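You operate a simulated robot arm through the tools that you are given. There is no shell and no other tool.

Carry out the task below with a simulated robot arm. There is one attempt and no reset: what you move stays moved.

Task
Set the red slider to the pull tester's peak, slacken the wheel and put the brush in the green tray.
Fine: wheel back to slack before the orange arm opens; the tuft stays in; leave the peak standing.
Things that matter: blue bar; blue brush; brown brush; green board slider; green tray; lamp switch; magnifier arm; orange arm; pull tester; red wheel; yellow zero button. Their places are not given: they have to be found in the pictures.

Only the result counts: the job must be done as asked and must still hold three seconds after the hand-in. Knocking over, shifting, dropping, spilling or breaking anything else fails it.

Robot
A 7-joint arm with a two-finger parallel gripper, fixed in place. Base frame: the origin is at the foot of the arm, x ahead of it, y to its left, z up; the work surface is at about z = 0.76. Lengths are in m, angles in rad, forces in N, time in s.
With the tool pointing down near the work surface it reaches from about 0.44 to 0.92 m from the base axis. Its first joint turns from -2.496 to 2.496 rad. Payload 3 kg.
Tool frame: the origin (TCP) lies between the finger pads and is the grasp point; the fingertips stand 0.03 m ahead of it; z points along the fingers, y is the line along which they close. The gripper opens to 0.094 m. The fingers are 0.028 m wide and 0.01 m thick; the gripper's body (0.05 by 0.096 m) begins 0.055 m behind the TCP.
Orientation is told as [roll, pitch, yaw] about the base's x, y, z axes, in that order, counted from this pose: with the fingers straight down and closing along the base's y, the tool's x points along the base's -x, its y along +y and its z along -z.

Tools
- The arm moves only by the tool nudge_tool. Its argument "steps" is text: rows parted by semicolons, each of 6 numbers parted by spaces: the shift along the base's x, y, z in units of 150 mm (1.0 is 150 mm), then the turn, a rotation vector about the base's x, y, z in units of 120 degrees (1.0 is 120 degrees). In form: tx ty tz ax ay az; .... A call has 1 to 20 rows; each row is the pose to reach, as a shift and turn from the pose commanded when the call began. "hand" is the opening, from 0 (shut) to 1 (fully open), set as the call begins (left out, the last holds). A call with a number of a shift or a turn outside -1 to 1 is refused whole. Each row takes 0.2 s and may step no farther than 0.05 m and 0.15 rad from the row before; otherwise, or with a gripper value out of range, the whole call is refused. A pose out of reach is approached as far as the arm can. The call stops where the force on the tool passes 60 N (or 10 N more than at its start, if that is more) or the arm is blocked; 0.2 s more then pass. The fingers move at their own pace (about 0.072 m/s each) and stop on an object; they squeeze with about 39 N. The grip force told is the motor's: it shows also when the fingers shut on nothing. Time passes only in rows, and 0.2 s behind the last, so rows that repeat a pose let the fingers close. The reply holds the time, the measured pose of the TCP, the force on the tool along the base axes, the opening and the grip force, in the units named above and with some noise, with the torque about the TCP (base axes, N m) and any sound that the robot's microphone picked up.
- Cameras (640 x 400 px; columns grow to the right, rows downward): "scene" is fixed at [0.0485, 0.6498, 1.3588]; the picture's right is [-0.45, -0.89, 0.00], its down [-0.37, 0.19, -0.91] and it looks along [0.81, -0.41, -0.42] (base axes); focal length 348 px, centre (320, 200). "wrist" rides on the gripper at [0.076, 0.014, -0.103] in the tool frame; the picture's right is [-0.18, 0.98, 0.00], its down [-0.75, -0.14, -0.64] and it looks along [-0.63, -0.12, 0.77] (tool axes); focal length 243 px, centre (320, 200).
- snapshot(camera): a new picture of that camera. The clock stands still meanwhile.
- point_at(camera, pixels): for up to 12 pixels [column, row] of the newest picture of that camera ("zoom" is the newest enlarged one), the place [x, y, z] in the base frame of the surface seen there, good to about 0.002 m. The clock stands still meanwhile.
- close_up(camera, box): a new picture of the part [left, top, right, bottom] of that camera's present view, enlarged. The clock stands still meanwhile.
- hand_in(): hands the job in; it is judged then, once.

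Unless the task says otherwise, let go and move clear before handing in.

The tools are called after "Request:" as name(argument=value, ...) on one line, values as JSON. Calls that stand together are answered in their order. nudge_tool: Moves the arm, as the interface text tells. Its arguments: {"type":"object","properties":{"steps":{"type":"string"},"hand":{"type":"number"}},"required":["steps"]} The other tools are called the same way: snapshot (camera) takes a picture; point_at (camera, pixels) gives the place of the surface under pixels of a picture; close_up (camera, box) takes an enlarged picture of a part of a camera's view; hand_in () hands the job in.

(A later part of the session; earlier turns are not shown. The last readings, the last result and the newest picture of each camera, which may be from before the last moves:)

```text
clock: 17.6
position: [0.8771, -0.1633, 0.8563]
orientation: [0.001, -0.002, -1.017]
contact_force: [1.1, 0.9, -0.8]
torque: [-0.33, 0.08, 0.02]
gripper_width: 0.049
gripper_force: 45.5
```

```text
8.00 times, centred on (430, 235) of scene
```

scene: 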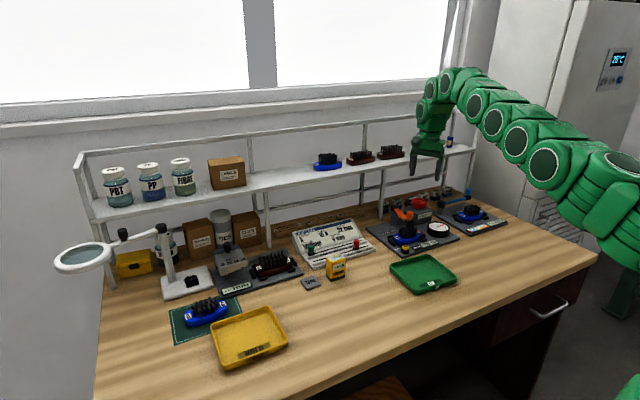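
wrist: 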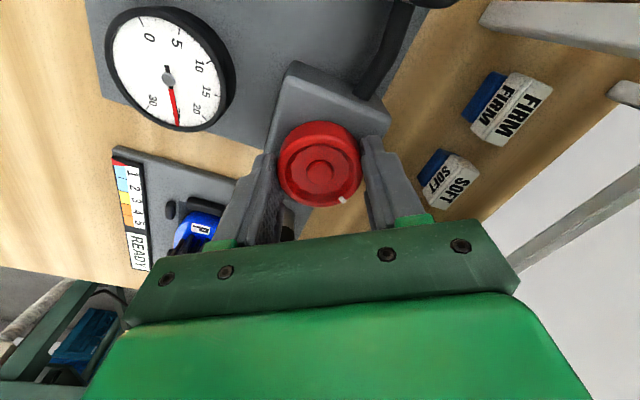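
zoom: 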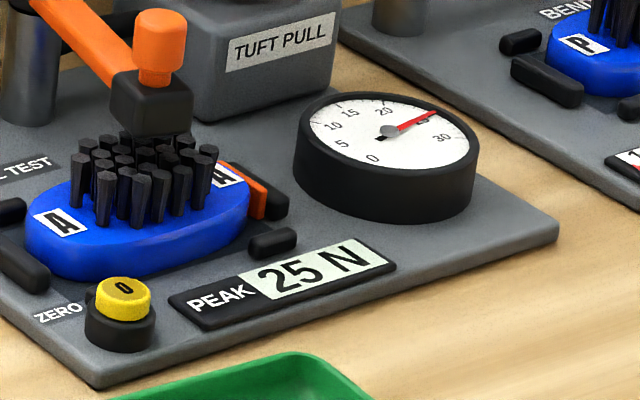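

Needle reading relative to the 20 and 30 ticks is unchanged within my reading error. I'll take tighter zooms for reference before turning a bit further.

Request:
close_up(camera="scene", box=[425, 218, 465, 243])

Request:
close_up(camera="wrist", box=[240, 100, 400, 220])

Request:
nudge_tool(steps="0 0 0 0 0 0.015; 0 0 0 0 0 0.03; 0 0 0 0 0 0.03")

Request:
close_up(camera="scene", box=[425, 218, 465, 243])

Request:
close_up(camera="wrist", box=[240, 100, 400, 220])

Request:
close_up(camera="wrist", box=[100, 0, 240, 135])

```text
16.00 times, centred on (445, 230) of scene
```

zoom: 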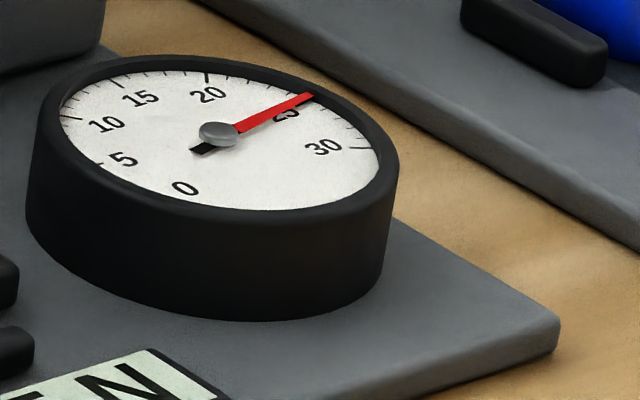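

```text
3.33 times, centred on (320, 160) of wrist
```

zoom: 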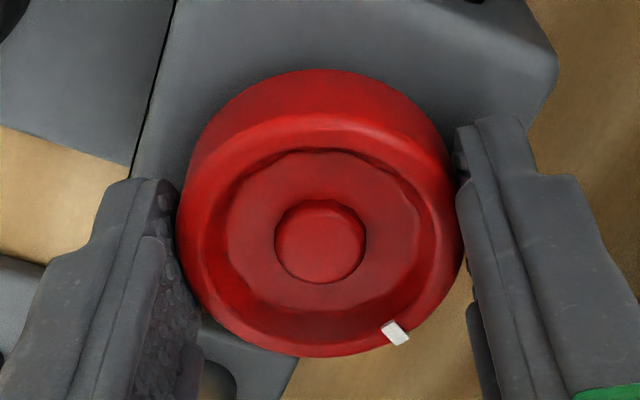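

```text
clock: 18.4
position: [0.8766, -0.1624, 0.8587]
orientation: [0.001, 0.0, -0.953]
contact_force: [-3.1, 2.2, 4.5]
torque: [-0.15, 0.28, -0.02]
gripper_width: 0.0496
gripper_force: 44.4
```

```text
16.00 times, centred on (445, 230) of scene
```

zoom: 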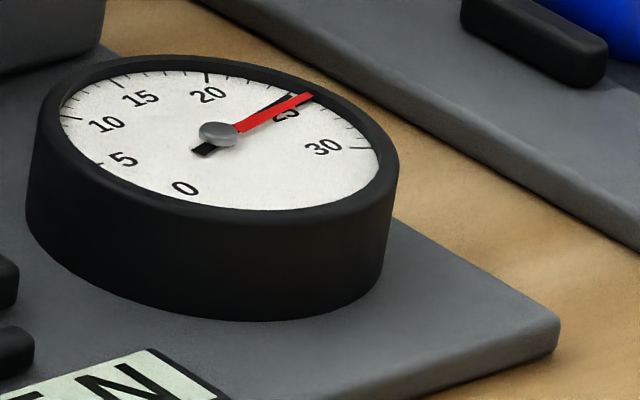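

```text
3.33 times, centred on (320, 160) of wrist
```

zoom: 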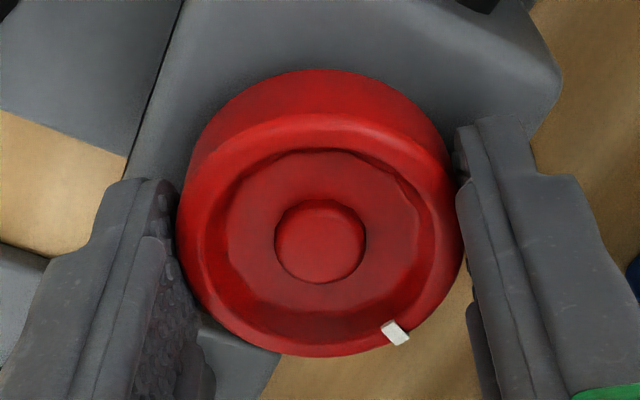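

```text
2.96 times, centred on (170, 68) of wrist
```

zoom: 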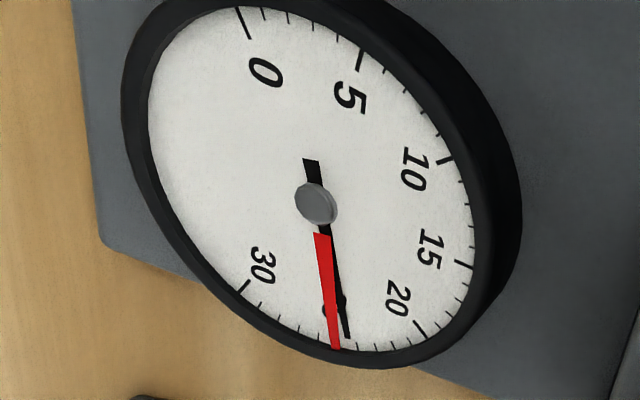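

Now a black live needle separates from the red peak needle toward 20 (wrist zoom (348,338)), so anticlockwise slackens and the red peak stays at 25. I'll turn another ~60° anticlockwise.

Request:
nudge_tool(steps="0 0 0 0 0 0.06; 0 0 0 0 0 0.12; 0 0 0 0 0 0.18; 0 0 0 0 0 0.24; 0 0 0 0 0 0.3; 0 0 0 0 0 0.36; 0 0 0 0 0 0.42; 0 0 0 0 0 0.48; 0 0 0 0 0 0.5; 0 0 0 0 0 0.5")

Request:
close_up(camera="scene", box=[400, 210, 460, 260])

Request:
snapshot(camera="wrist")

Request:
close_up(camera="scene", box=[360, 100, 500, 260])

```text
clock: 20.6
position: [0.8771, -0.163, 0.857]
orientation: [-0.001, 0.0, 0.093]
contact_force: [-9.2, -11.9, 9.2]
torque: [-0.23, 0.46, -0.01]
gripper_width: 0.0493
gripper_force: 44.9
```

```text
8.00 times, centred on (430, 235) of scene
```

zoom: 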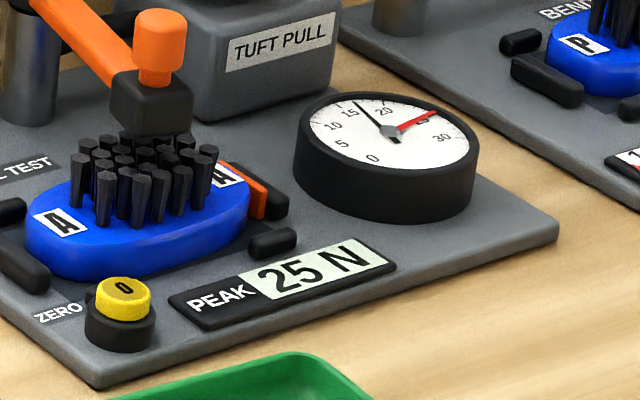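

```text
taken
```

wrist: 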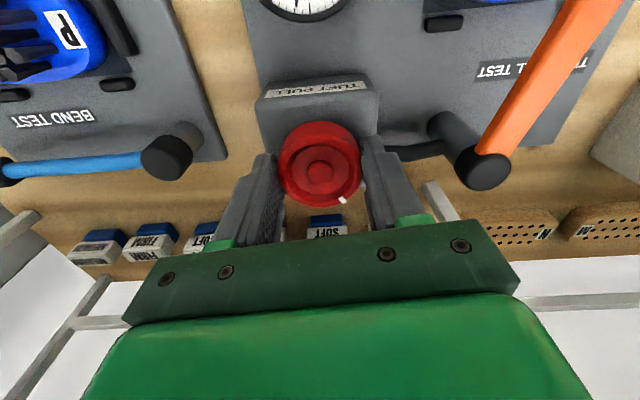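

```text
2.50 times, centred on (430, 180) of scene
```

zoom: 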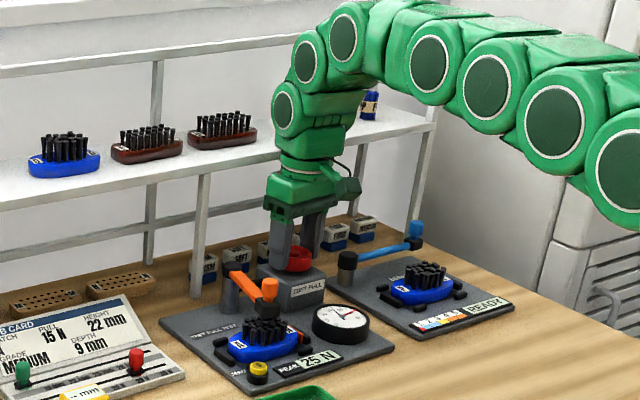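

The live needle is near 17 N with the peak still 25 N. I'll turn a further ~66° anticlockwise.

Request:
nudge_tool(steps="0 0 0 0 0 0.06; 0 0 0 0 0 0.12; 0 0 0 0 0 0.18; 0 0 0 0 0 0.24; 0 0 0 0 0 0.3; 0 0 0 0 0 0.36; 0 0 0 0 0 0.42; 0 0 0 0 0 0.48; 0 0 0 0 0 0.55; 0 0 0 0 0 0.55")

Request:
close_up(camera="scene", box=[400, 210, 460, 260])

Request:
snapshot(camera="wrist")

```text
clock: 22.8
position: [0.8772, -0.1616, 0.8576]
orientation: [0.0, -0.001, 1.247]
contact_force: [15.0, -16.5, -11.0]
torque: [-1.14, -0.19, 0.03]
gripper_width: 0.0489
gripper_force: 45.2
```

```text
8.00 times, centred on (430, 235) of scene
```

zoom: 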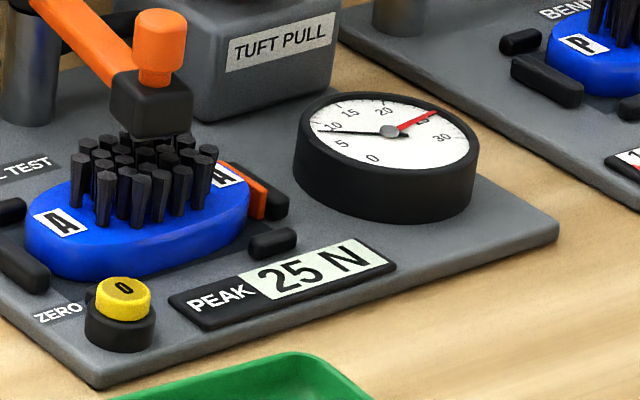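

```text
taken
```

wrist: 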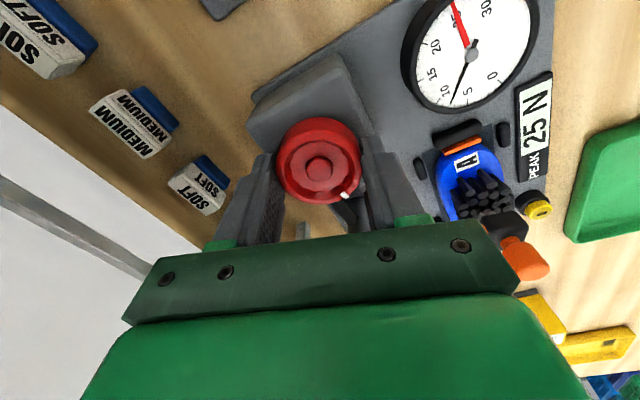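

The live needle is at about 9 N and the peak holds 25 N; the hand is at yaw 1.25, so I'll let go, lift, turn back and regrip.

Request:
nudge_tool(steps="0 0 0 0 0 0; 0 0 0 0 0 0; 0 0 0 0 0 0", hand=0.8)

Request:
close_up(camera="scene", box=[400, 210, 460, 260])

Request:
nudge_tool(steps="0 0 0.15 0 0 0; 0 0 0.33 0 0 0; 0 0 0.36 0 0 -0.06; 0 0 0.36 0 0 -0.13; 0 0 0.36 0 0 -0.2; 0 0 0.36 0 0 -0.27; 0 0 0.36 0 0 -0.34; 0 0 0.36 0 0 -0.41; 0 0 0.36 0 0 -0.48; 0 0 0.36 0 0 -0.55; 0 0 0.36 0 0 -0.62; 0 0 0.36 0 0 -0.69; 0 0 0.36 0 0 -0.715; 0 0 0.36 0 0 -0.715")

Request:
snapshot(camera="wrist")

Request:
close_up(camera="scene", box=[400, 210, 460, 260])

```text
clock: 23.6
position: [0.8759, -0.162, 0.8581]
orientation: [0.001, -0.001, 1.244]
contact_force: [0.6, 0.7, -0.8]
torque: [0.01, 0.02, 0.0]
gripper_width: 0.0752
gripper_force: 0.1
```

```text
8.00 times, centred on (430, 235) of scene
```

zoom: 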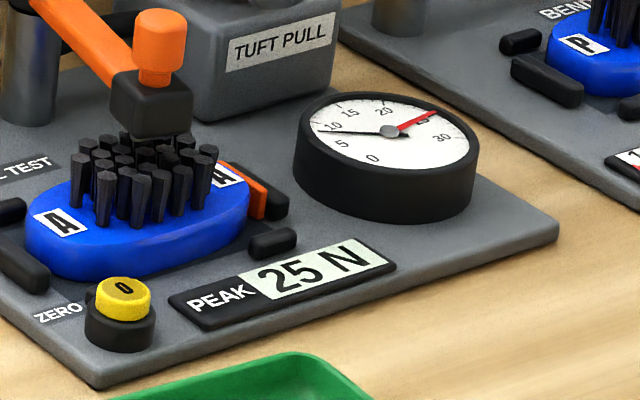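

```text
clock: 26.6
position: [0.8764, -0.1636, 0.911]
orientation: [-0.001, 0.0, -0.252]
contact_force: [0.0, 1.0, -0.7]
torque: [0.02, 0.02, 0.01]
gripper_width: 0.0754
gripper_force: 0.0
```

```text
taken
```

wrist: 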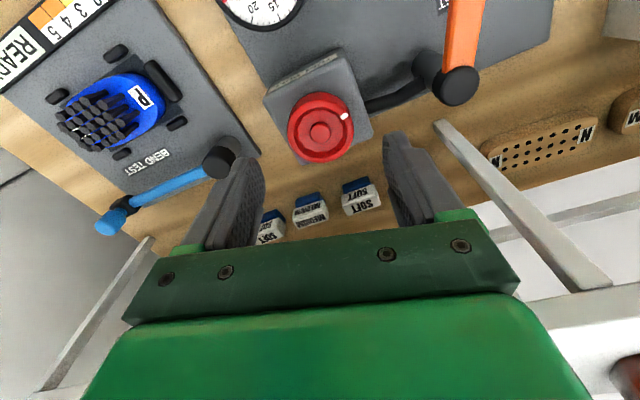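

```text
8.00 times, centred on (430, 235) of scene
```

zoom: 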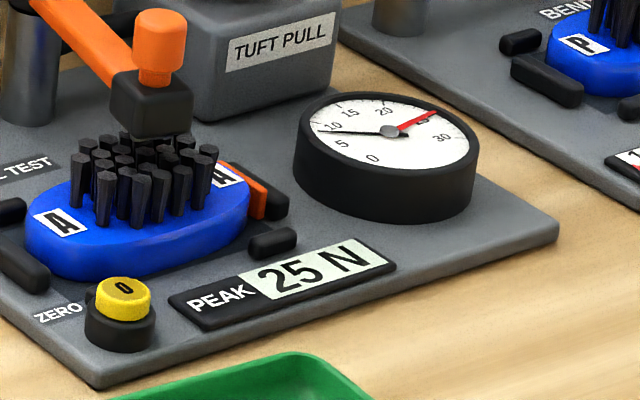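

The wheel stayed at about 9 N. I'll descend again, grip, and turn ~57° anticlockwise first.

Request:
nudge_tool(steps="0 0 -0.18 0 0 0; 0 0 -0.3 0 0 0; 0 0 -0.36 0 0 0; 0 0 -0.36 0 0 0")

Request:
nudge_tool(steps="0 0 0 0 0 0; 0 0 0 0 0 0; 0 0 0 0 0 0", hand=0)

Request:
nudge_tool(steps="0 0 0 0 0 0.06; 0 0 0 0 0 0.12; 0 0 0 0 0 0.18; 0 0 0 0 0 0.24; 0 0 0 0 0 0.3; 0 0 0 0 0 0.36; 0 0 0 0 0 0.42; 0 0 0 0 0 0.475; 0 0 0 0 0 0.475")

Request:
close_up(camera="scene", box=[400, 210, 460, 260])

Request:
snapshot(camera="wrist")

```text
clock: 27.6
position: [0.8769, -0.1617, 0.8562]
orientation: [0.0, 0.0, -0.252]
contact_force: [-0.1, -0.3, 0.5]
torque: [0.04, -0.01, 0.02]
gripper_width: 0.075
gripper_force: 0.1
```

```text
clock: 28.4
position: [0.8761, -0.1638, 0.8578]
orientation: [0.0, -0.001, -0.251]
contact_force: [-0.3, -1.6, -0.5]
torque: [-0.15, -0.06, 0.03]
gripper_width: 0.0494
gripper_force: 44.7
```

```text
clock: 30.4
position: [0.8754, -0.164, 0.8574]
orientation: [-0.001, 0.0, 0.744]
contact_force: [3.5, -15.7, -3.9]
torque: [0.22, -0.37, -0.01]
gripper_width: 0.0492
gripper_force: 44.8
```

```text
8.00 times, centred on (430, 235) of scene
```

zoom: 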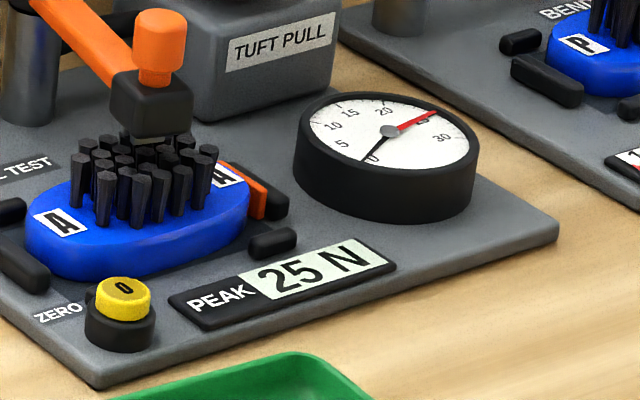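

```text
taken
```

wrist: 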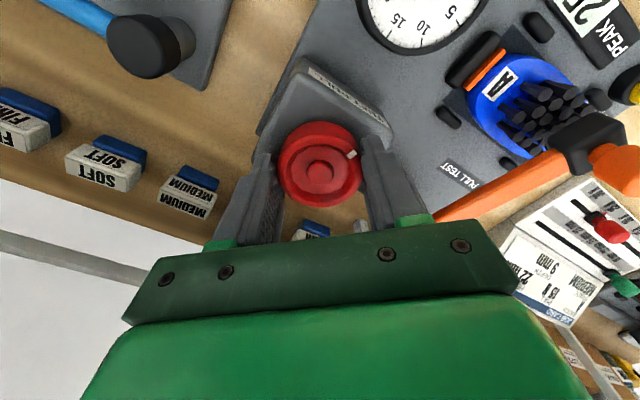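

The live needle is close to 0 now. I'll zoom in on the gauge.

Request:
close_up(camera="scene", box=[425, 218, 465, 243])

```text
16.00 times, centred on (445, 230) of scene
```

zoom: 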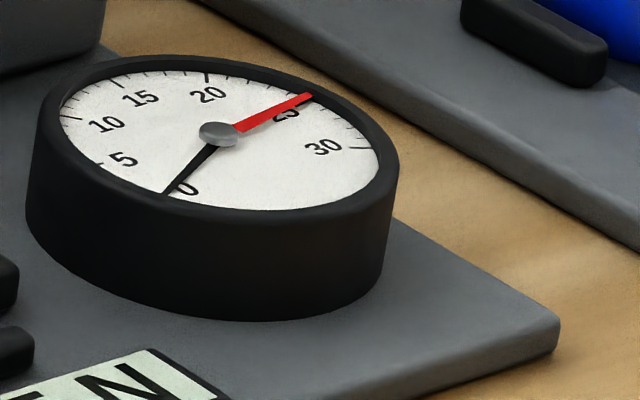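

The needle is about 1 N from zero. I'll turn a further ~14° in small rows and recheck.

Request:
nudge_tool(steps="0 0 0 0 0 0.03; 0 0 0 0 0 0.06; 0 0 0 0 0 0.09; 0 0 0 0 0 0.12; 0 0 0 0 0 0.12")

Request:
close_up(camera="scene", box=[425, 218, 465, 243])

Request:
snapshot(camera="wrist")

```text
clock: 31.6
position: [0.8752, -0.1647, 0.8578]
orientation: [0.001, 0.001, 0.995]
contact_force: [10.9, -21.3, -6.5]
torque: [-0.56, -0.11, -0.01]
gripper_width: 0.0494
gripper_force: 44.7
```

```text
16.00 times, centred on (445, 230) of scene
```

zoom: 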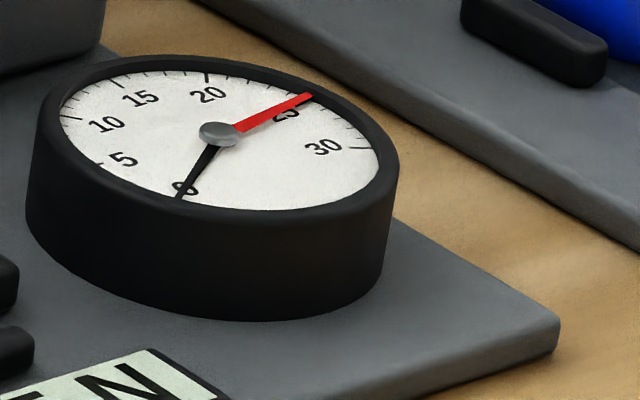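

```text
taken
```

wrist: 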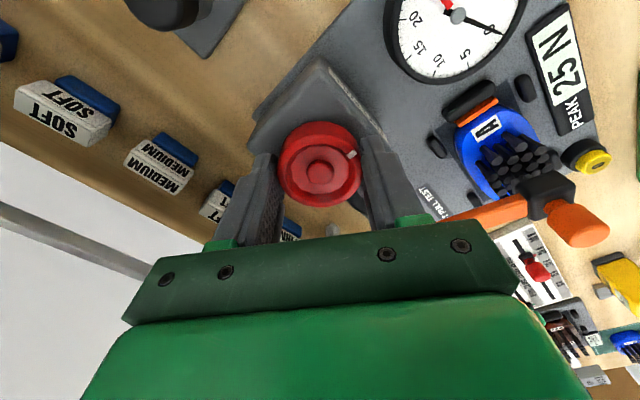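

The needle stands at 0. I'll zoom with the wrist camera to see the 0 tick, and then nudge a few more degrees to be sure it is fully slack.

Request:
close_up(camera="wrist", box=[370, 0, 540, 100])

Request:
nudge_tool(steps="0 0 0 0 0 0.015; 0 0 0 0 0 0.03; 0 0 0 0 0 0.03")

Request:
snapshot(camera="wrist")

Request:
close_up(camera="wrist", box=[370, 0, 540, 100])

Request:
close_up(camera="scene", box=[425, 218, 465, 243])

```text
3.76 times, centred on (455, 50) of wrist
```

zoom: 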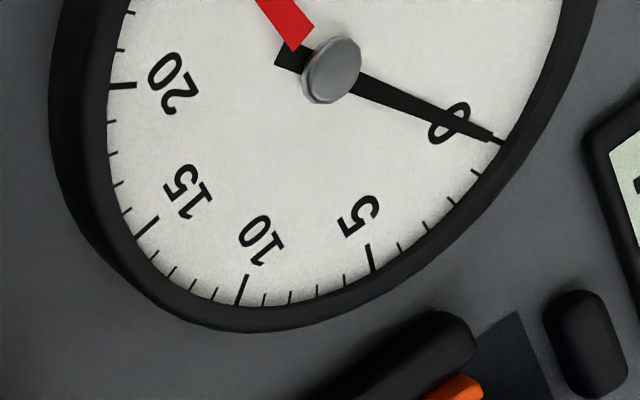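

```text
clock: 32.4
position: [0.877, -0.1631, 0.858]
orientation: [0.0, 0.001, 1.054]
contact_force: [16.1, -23.9, -4.7]
torque: [-0.97, -0.22, -0.88]
gripper_width: 0.0491
gripper_force: 44.9
```

```text
taken
```

wrist: 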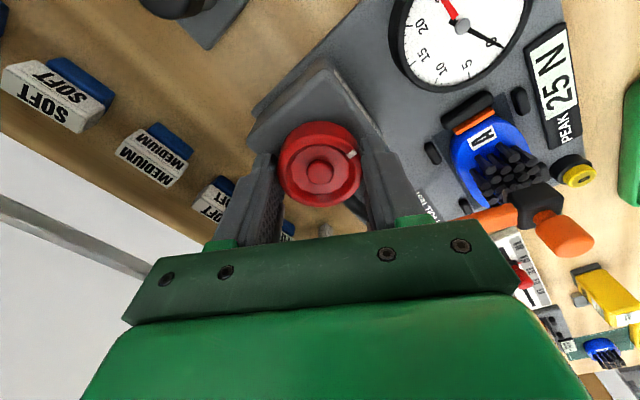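

```text
3.76 times, centred on (455, 50) of wrist
```

zoom: 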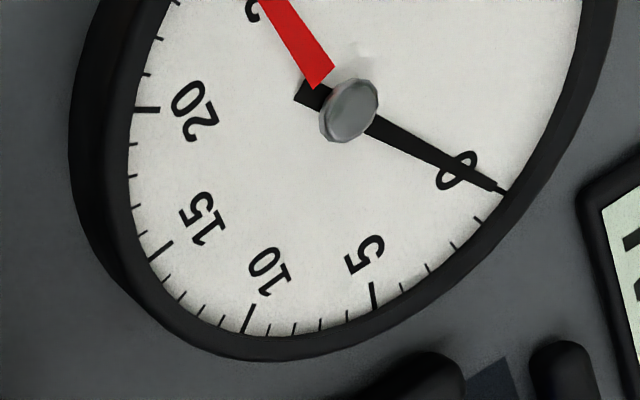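

```text
16.00 times, centred on (445, 230) of scene
```

zoom: 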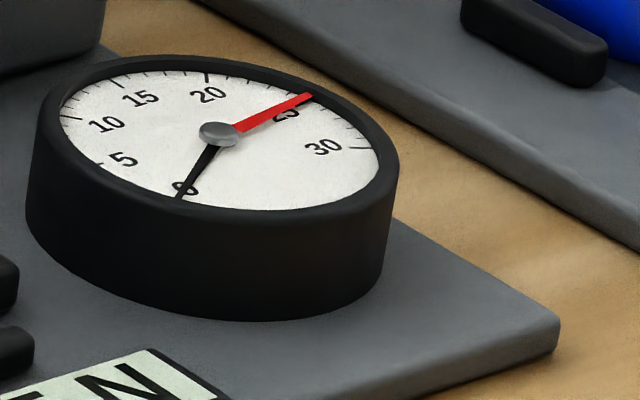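

The needle is at 0 and a torque of -0.88 N m shows the wheel's end stop, so it is slack. I'll let go, lift straight up and turn the hand back.

Request:
nudge_tool(steps="0 0 0 0 0 -0.01; 0 0 0 0 0 -0.01; 0 0 0 0 0 -0.01; 0 0 0 0 0 -0.01", hand=0.8)

Request:
nudge_tool(steps="0 0 0.15 0 0 0; 0 0 0.33 0 0 0; 0 0 0.6 0 0 -0.06; 0 0 0.7 0 0 -0.13; 0 0 0.7 0 0 -0.2; 0 0 0.7 0 0 -0.27; 0 0 0.7 0 0 -0.34; -0.1 0 0.7 0 0 -0.41; -0.2 0 0.7 0 0 -0.48; -0.3 0 0.7 0 0 -0.498; -0.4 0 0.7 0 0 -0.498; -0.4 0 0.7 0 0 -0.498")

Request:
snapshot(camera="wrist")

Request:
close_up(camera="scene", box=[380, 185, 470, 260])

```text
clock: 33.4
position: [0.8768, -0.1634, 0.8574]
orientation: [0.0, 0.0, 1.037]
contact_force: [0.7, -1.0, 0.0]
torque: [-0.01, 0.0, -0.01]
gripper_width: 0.0753
gripper_force: 0.2
```

```text
clock: 36.0
position: [0.8166, -0.1638, 0.9628]
orientation: [0.0, -0.001, -0.007]
contact_force: [-0.1, 0.3, -1.0]
torque: [0.02, 0.0, 0.03]
gripper_width: 0.0753
gripper_force: 0.1
```

```text
taken
```

wrist: 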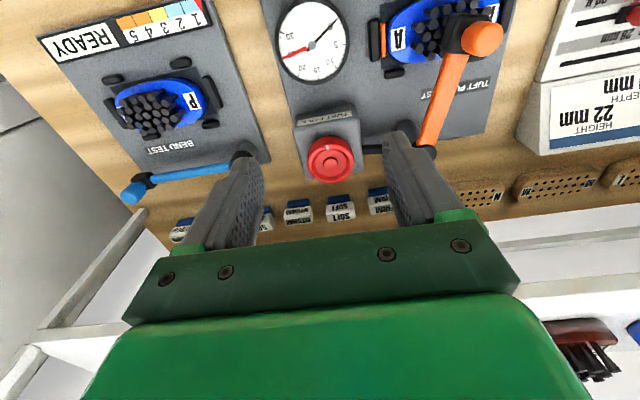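

```text
5.33 times, centred on (425, 222) of scene
```

zoom: 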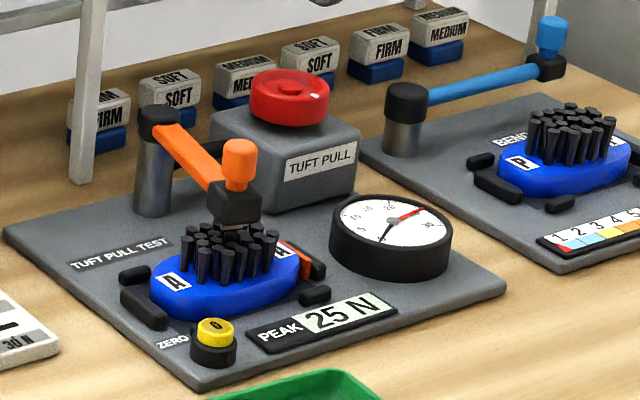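

The wheel's mark now faces the front, the gauge reads 0, and PEAK 25 N still stands. I'll look closely at the orange arm's post and head.

Request:
close_up(camera="scene", box=[390, 195, 440, 250])

Request:
close_up(camera="wrist", box=[370, 0, 510, 150])

Request:
close_up(camera="scene", box=[435, 180, 505, 240])

```text
7.27 times, centred on (415, 222) of scene
```

zoom: 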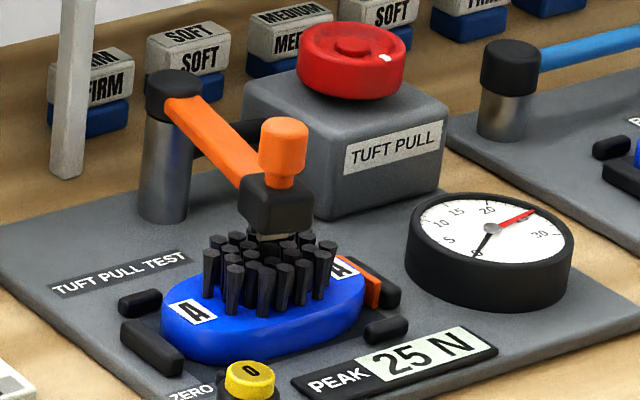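

```text
2.67 times, centred on (440, 75) of wrist
```

zoom: 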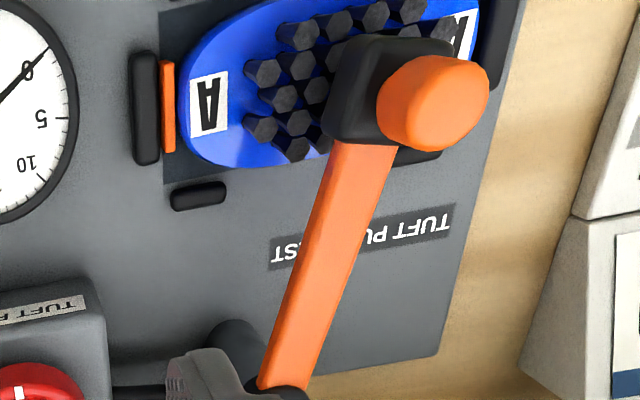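

```text
6.67 times, centred on (470, 210) of scene
```

zoom: 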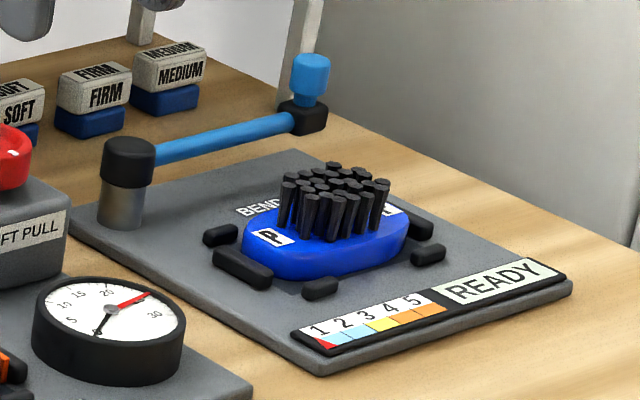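

The blue bar is the same kind of arm, swung sideways about its post, so the orange arm should swing horizontally too, away from the wheel (+y). I'll measure the knob and post, then move above the knob.

Request:
point_at(camera="wrist", pixels=[[482, 38], [490, 38], [474, 40], [470, 20], [450, 40], [440, 100], [426, 150], [460, 52], [395, 40], [445, 20]])

Request:
nudge_tool(steps="-0.05 0.2 0 0 0 0; -0.1 0.4 0 0 0 0; -0.15 0.6 0 0 0 0; -0.2 0.75 0 0 0 0; -0.24 0.83 0 0 0 0; -0.24 0.83 0 0 0 0", hand=0.5)

Request:
snapshot(camera="wrist")

```text
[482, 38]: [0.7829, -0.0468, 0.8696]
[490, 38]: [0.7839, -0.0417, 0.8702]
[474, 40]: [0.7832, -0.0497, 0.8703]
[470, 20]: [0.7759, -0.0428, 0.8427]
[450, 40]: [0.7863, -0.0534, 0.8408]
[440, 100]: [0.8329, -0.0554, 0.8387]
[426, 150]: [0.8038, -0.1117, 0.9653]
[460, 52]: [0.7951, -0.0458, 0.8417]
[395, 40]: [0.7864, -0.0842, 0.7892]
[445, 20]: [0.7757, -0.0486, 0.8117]
```

```text
clock: 37.4
position: [0.781, -0.0377, 0.9626]
orientation: [-0.001, 0.0, -0.006]
contact_force: [-0.3, 0.6, 0.3]
torque: [0.0, -0.02, 0.04]
gripper_width: 0.047
gripper_force: 0.0
```

```text
taken
```

wrist: 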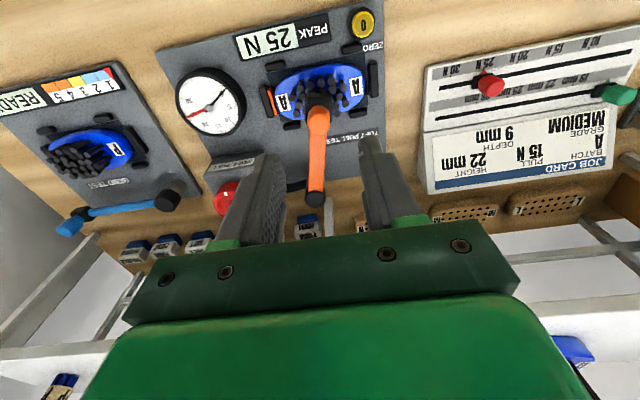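

The knob is at (319,118) and the arm runs to (316,190). I'll measure them and the brush's surroundings.

Request:
close_up(camera="wrist", box=[260, 60, 400, 215])

Request:
point_at(camera="wrist", pixels=[[319, 118], [312, 118], [327, 118], [319, 111], [319, 125], [316, 190], [318, 150], [308, 110], [331, 110], [312, 200], [284, 102], [357, 84]])

```text
2.58 times, centred on (330, 138) of wrist
```

zoom: 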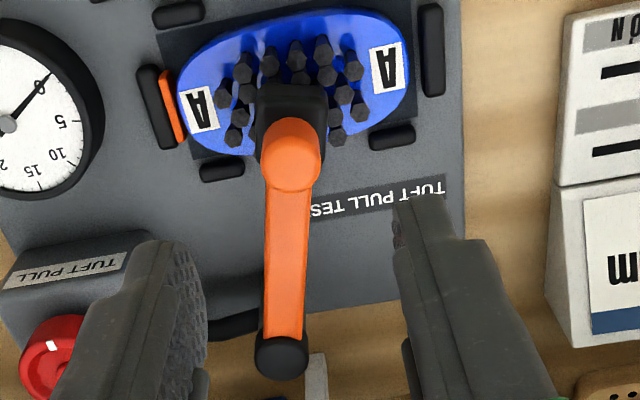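

```text
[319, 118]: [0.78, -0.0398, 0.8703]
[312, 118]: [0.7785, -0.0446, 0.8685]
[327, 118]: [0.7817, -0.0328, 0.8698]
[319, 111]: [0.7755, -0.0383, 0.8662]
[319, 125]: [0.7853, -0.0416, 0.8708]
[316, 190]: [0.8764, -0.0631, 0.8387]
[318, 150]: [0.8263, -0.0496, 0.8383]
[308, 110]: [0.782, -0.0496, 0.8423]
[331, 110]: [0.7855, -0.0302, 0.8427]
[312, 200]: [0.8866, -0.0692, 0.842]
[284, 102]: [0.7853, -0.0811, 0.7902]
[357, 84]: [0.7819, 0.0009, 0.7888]
```

I need the post's axis for the arc; I'll measure the cap's edges in the zoom.

Request:
close_up(camera="wrist", box=[295, 175, 340, 215])

Request:
close_up(camera="scene", box=[380, 190, 430, 230])

```text
10.00 times, centred on (318, 195) of wrist
```

zoom: 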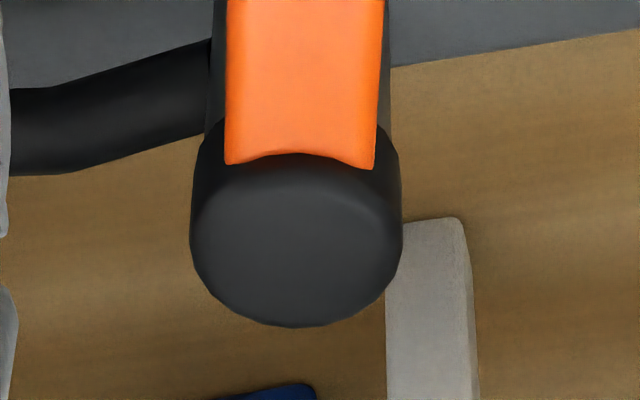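

```text
10.00 times, centred on (405, 210) of scene
```

zoom: 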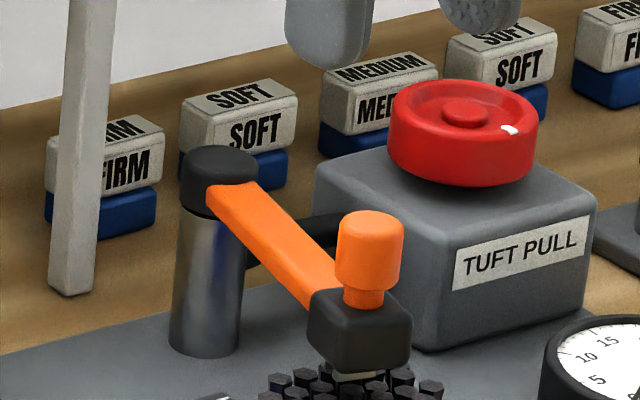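

Request:
point_at(camera="zoom", pixels=[[218, 165], [190, 165], [250, 165], [222, 150], [372, 225], [372, 350], [355, 375], [325, 300], [405, 320], [372, 275], [80, 285], [315, 190]])

Request:
close_up(camera="wrist", box=[295, 175, 340, 215])

Request:
point_at(camera="zoom", pixels=[[296, 240], [205, 240], [390, 240], [296, 170], [296, 315]])

```text
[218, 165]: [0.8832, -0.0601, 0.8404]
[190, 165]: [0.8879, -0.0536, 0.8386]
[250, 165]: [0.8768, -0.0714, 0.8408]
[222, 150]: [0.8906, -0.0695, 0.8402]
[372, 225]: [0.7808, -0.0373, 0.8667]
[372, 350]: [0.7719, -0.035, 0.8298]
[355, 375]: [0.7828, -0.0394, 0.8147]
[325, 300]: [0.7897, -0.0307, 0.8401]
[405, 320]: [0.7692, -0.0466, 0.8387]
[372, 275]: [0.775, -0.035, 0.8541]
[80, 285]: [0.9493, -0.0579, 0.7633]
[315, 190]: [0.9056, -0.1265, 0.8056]
```

```text
10.00 times, centred on (318, 195) of wrist
```

zoom: 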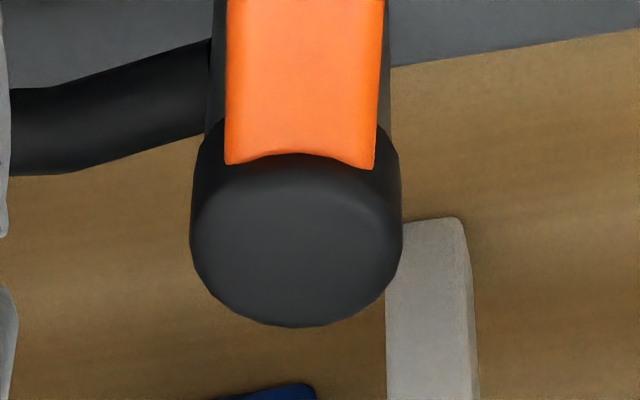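

```text
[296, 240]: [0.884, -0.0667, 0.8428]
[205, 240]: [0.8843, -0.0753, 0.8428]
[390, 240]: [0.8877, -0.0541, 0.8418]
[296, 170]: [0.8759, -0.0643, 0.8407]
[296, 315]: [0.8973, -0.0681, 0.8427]
```

The post axis is near (0.886,-0.0655) and the knob at (0.781,-0.039), radius ≈0.108 m. I'll turn the hand +0.5 rad, descend over the knob to z≈0.880 and grip it.

Request:
nudge_tool(steps="0 -0.009 0 0 0 0.06; 0 -0.009 0 0 0 0.12; 0 -0.009 -0.1 0 0 0.18; 0 -0.009 -0.25 0 0 0.239; 0 -0.009 -0.4 0 0 0.239; 0 -0.009 -0.5 0 0 0.239; 0 -0.009 -0.548 0 0 0.239; 0 -0.009 -0.548 0 0 0.239", hand=0.5)

Request:
snapshot(camera="wrist")

Request:
close_up(camera="scene", box=[370, 160, 450, 260])

```text
clock: 39.2
position: [0.7807, -0.0397, 0.8795]
orientation: [0.001, 0.0, 0.494]
contact_force: [0.1, 0.3, 0.2]
torque: [-0.01, 0.01, 0.0]
gripper_width: 0.0471
gripper_force: 0.0
```

```text
taken
```

wrist: 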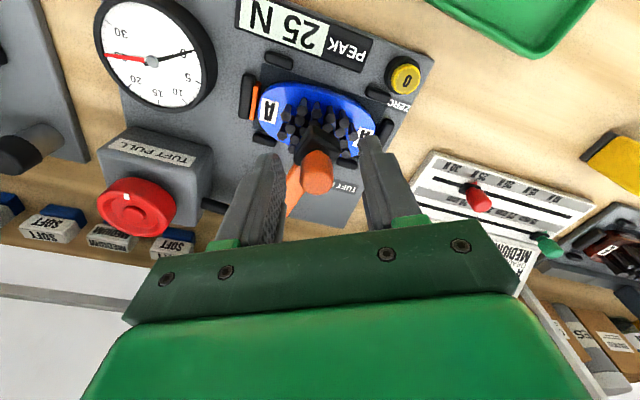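

```text
4.00 times, centred on (410, 210) of scene
```

zoom: 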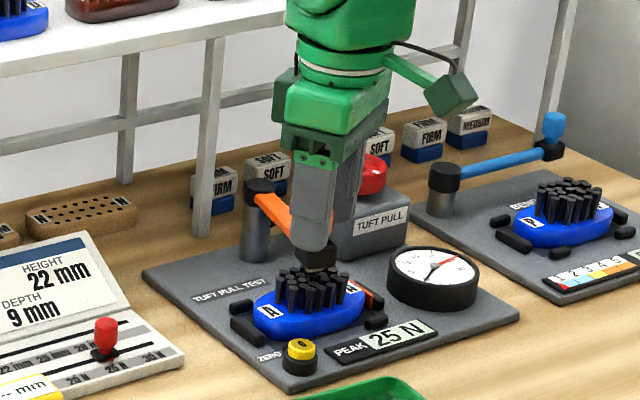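

The knob is between the fingers (wrist (316,170)). I'll close on it.

Request:
nudge_tool(steps="0 0 0 0 0 0; 0 0 0 0 0 0; 0 0 0 0 0 0", hand=0)

Request:
close_up(camera="wrist", box=[220, 60, 420, 240])

```text
clock: 40.0
position: [0.7812, -0.0395, 0.8802]
orientation: [0.0, 0.0, 0.494]
contact_force: [12.8, -3.5, -6.5]
torque: [-0.02, -0.39, -0.03]
gripper_width: 0.0189
gripper_force: 45.2
```

```text
2.22 times, centred on (320, 150) of wrist
```

zoom: 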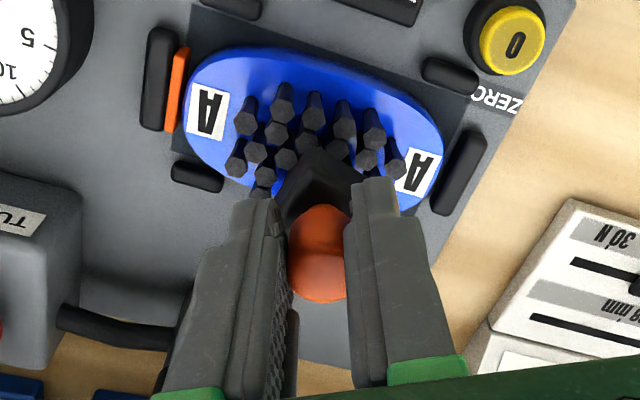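

The knob is held at 18.9 mm. I'll try a first 10° of swing toward +y and read the force.

Request:
nudge_tool(steps="0.007 0.03 0 0 0 -0.017; 0.018 0.061 0 0 0 -0.033; 0.041 0.119 0 0 0 -0.067; 0.041 0.119 0 0 0 -0.067")

Request:
close_up(camera="wrist", box=[180, 20, 460, 240])

Request:
close_up(camera="scene", box=[370, 180, 450, 260])

```text
clock: 41.0
position: [0.7863, -0.0203, 0.8804]
orientation: [-0.001, 0.0, 0.352]
contact_force: [-0.1, -1.6, 7.9]
torque: [-0.36, 0.79, -0.17]
gripper_width: 0.019
gripper_force: 45.3
```

```text
1.82 times, centred on (320, 130) of wrist
```

zoom: 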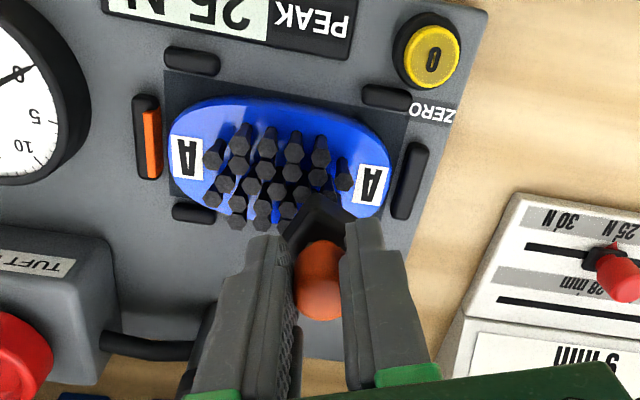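

```text
5.00 times, centred on (410, 220) of scene
```

zoom: 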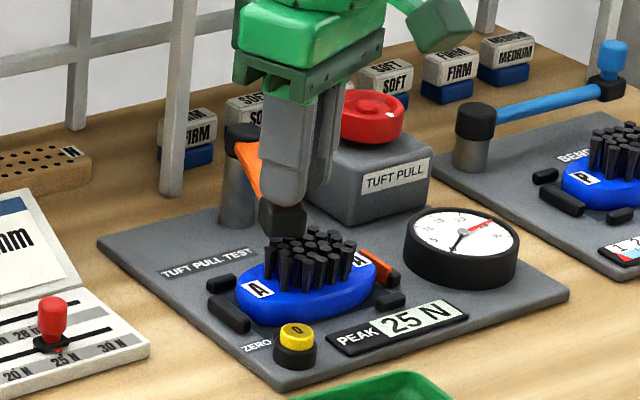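

The arm swings freely (forces under 10 N) and the tufts are unharmed. I'll continue along the arc another 40°.

Request:
nudge_tool(steps="0.029 0.056 0 0 0 -0.033; 0.061 0.11 0 0 0 -0.066; 0.1 0.16 0 0 0 -0.099; 0.141 0.207 0 0 0 -0.132; 0.188 0.25 0 0 0 -0.165; 0.237 0.289 0 0 0 -0.198; 0.29 0.324 0 0 0 -0.231; 0.345 0.354 0 0 0 -0.264; 0.345 0.354 0 0 0 -0.264")

Request:
snapshot(camera="wrist")

Request:
close_up(camera="scene", box=[350, 130, 450, 260])

```text
clock: 43.0
position: [0.8389, 0.0319, 0.8801]
orientation: [-0.001, 0.0, -0.201]
contact_force: [-2.8, 7.8, -0.7]
torque: [0.18, 0.02, 0.1]
gripper_width: 0.0191
gripper_force: 44.7
```

```text
taken
```

wrist: 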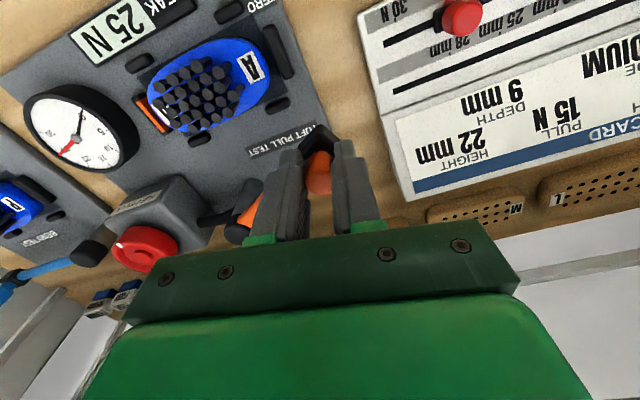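

```text
3.08 times, centred on (400, 195) of scene
```

zoom: 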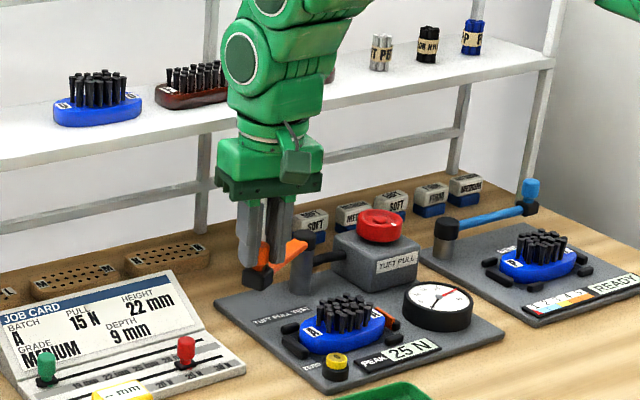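

The arm has swung 50° and its head is clear of the brush. I'll continue to about 75° and stay clear of the shelf.

Request:
nudge_tool(steps="0.057 0.025 0 0 0 -0.025; 0.117 0.045 0 0 0 -0.05; 0.178 0.059 0 0 0 -0.075; 0.241 0.068 0 0 0 -0.1; 0.304 0.072 0 0 0 -0.12; 0.304 0.072 0 0 0 -0.12")

Request:
snapshot(camera="wrist")

Request:
close_up(camera="scene", box=[350, 130, 450, 260])

```text
clock: 44.4
position: [0.8838, 0.0426, 0.8801]
orientation: [0.001, -0.001, -0.453]
contact_force: [-1.7, -0.3, -4.0]
torque: [0.42, 0.95, -0.18]
gripper_width: 0.0192
gripper_force: 45.5
```

```text
taken
```

wrist: 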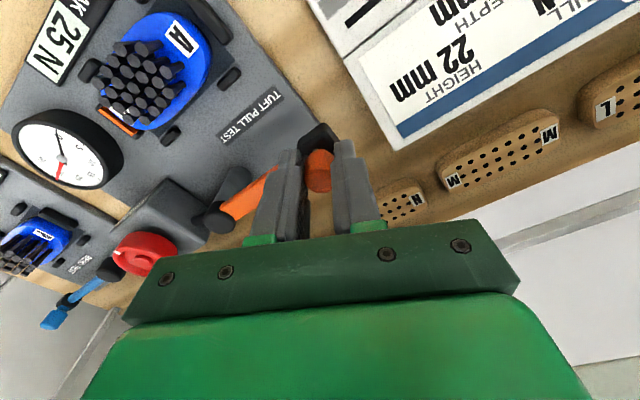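

```text
3.08 times, centred on (400, 195) of scene
```

zoom: 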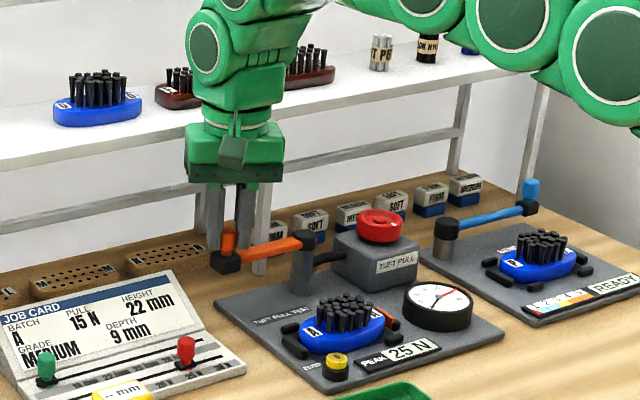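

The arm now lies along +y at about 90°, like the blue bar, with low forces. I'll release the knob and rise straight up, then draw back.

Request:
nudge_tool(steps="0 0 0 0 0 0; 0 0 0 0 0 0; 0 0 0 0 0 0", hand=0.5)

Request:
nudge_tool(steps="0 0 0.1 0 0 0; 0 0 0.25 0 0 0; 0 0 0.45 0 0 0; -0.2 0 0.55 0 0 0.05; -0.4 -0.1 0.55 0 0 0.11; -0.6 -0.2 0.55 0 0 0.17; -0.7 -0.35 0.55 0 0 0.216; -0.7 -0.5 0.55 0 0 0.216; -0.7 -0.5 0.55 0 0 0.216")

Request:
snapshot(camera="wrist")

Request:
close_up(camera="scene", box=[360, 180, 480, 300])

```text
clock: 45.2
position: [0.8832, 0.0416, 0.8804]
orientation: [0.001, 0.0, -0.45]
contact_force: [0.2, -0.1, 0.5]
torque: [-0.01, 0.0, 0.01]
gripper_width: 0.047
gripper_force: 0.2
```

```text
clock: 47.2
position: [0.7788, -0.0347, 0.9619]
orientation: [0.0, 0.0, 0.001]
contact_force: [-0.1, 0.5, 0.3]
torque: [-0.04, 0.0, -0.01]
gripper_width: 0.0469
gripper_force: 0.0
```

```text
taken
```

wrist: 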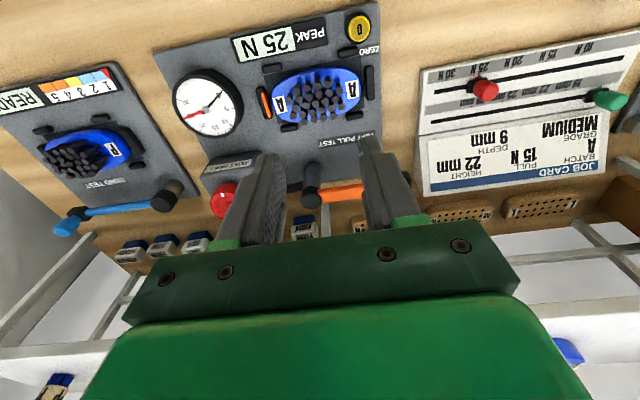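

```text
3.33 times, centred on (420, 240) of scene
```

zoom: 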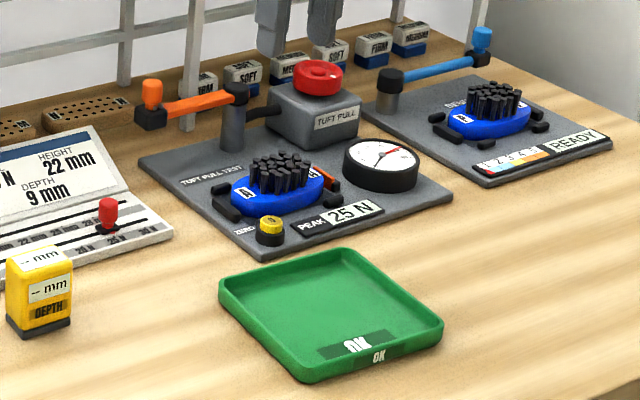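

The arm stays open, the tufts stand, and PEAK 25 N is still shown. Next I'll measure the brush and its surroundings from the wrist view around (317,95).

Request:
close_up(camera="wrist", box=[225, 5, 405, 150])

Request:
close_up(camera="scene", box=[375, 210, 455, 265])

```text
2.76 times, centred on (315, 78) of wrist
```

zoom: 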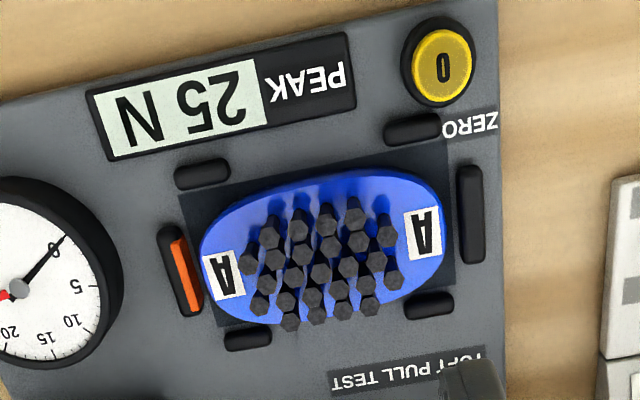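

```text
7.27 times, centred on (415, 238) of scene
```

zoom: 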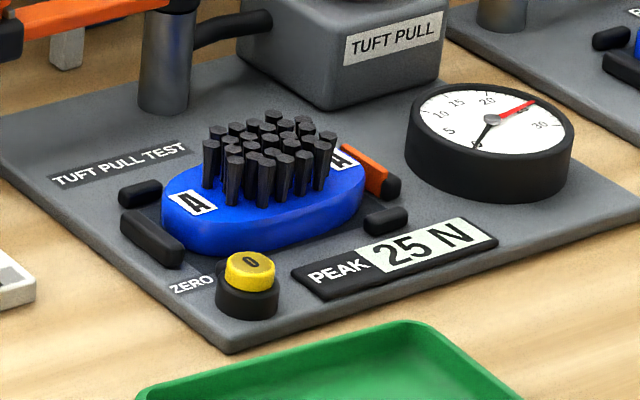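

I'll measure the brush's edges and the blocks round it.

Request:
close_up(camera="wrist", box=[225, 5, 405, 150])

Request:
point_at(camera="zoom", pixels=[[225, 275], [425, 235], [205, 255], [447, 230], [320, 188], [375, 172], [270, 195], [352, 215], [290, 320], [345, 310], [325, 265], [325, 180]])

Request:
point_at(camera="zoom", pixels=[[205, 173], [410, 128], [470, 215], [430, 305], [248, 337], [170, 270], [188, 278], [443, 68], [425, 40], [340, 80], [230, 110], [300, 170]])

Request:
close_up(camera="scene", box=[375, 210, 455, 265])

Request:
point_at(camera="zoom", pixels=[[260, 215], [260, 230], [260, 246], [220, 225], [330, 220], [330, 195], [262, 140], [235, 160], [380, 220], [340, 268], [160, 190], [300, 280]])

```text
2.76 times, centred on (315, 78) of wrist
```

zoom: 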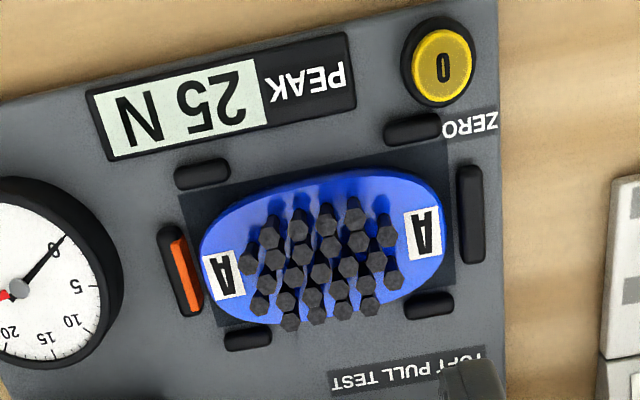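

```text
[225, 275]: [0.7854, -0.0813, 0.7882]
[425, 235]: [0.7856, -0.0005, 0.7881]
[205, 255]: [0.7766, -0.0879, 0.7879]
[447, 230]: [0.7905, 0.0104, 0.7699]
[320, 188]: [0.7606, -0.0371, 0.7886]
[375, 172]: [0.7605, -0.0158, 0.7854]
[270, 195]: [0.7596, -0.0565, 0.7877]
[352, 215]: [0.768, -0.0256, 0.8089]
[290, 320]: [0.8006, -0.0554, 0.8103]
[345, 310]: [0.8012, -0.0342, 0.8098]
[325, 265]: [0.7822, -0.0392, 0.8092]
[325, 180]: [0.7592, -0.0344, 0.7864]
```

```text
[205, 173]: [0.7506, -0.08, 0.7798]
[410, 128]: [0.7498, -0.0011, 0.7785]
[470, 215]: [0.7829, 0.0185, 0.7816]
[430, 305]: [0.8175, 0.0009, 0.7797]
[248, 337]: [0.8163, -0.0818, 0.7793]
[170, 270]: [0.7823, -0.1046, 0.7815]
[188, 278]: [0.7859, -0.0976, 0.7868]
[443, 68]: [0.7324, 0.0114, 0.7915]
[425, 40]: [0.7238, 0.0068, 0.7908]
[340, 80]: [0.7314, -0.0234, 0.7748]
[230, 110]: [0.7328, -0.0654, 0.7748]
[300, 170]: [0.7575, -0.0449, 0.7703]
```

```text
7.27 times, centred on (415, 238) of scene
```

zoom: 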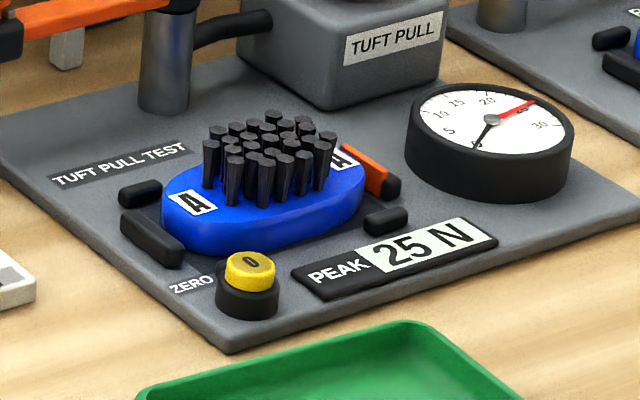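

```text
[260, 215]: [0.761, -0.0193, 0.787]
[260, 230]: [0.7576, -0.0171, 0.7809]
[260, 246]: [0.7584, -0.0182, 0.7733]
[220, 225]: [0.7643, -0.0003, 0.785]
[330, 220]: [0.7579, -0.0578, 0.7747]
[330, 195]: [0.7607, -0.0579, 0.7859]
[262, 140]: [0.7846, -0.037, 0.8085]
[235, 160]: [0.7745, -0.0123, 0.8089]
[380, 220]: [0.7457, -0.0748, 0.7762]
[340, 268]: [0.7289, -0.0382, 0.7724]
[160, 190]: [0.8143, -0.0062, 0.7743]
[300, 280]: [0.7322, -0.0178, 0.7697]
```

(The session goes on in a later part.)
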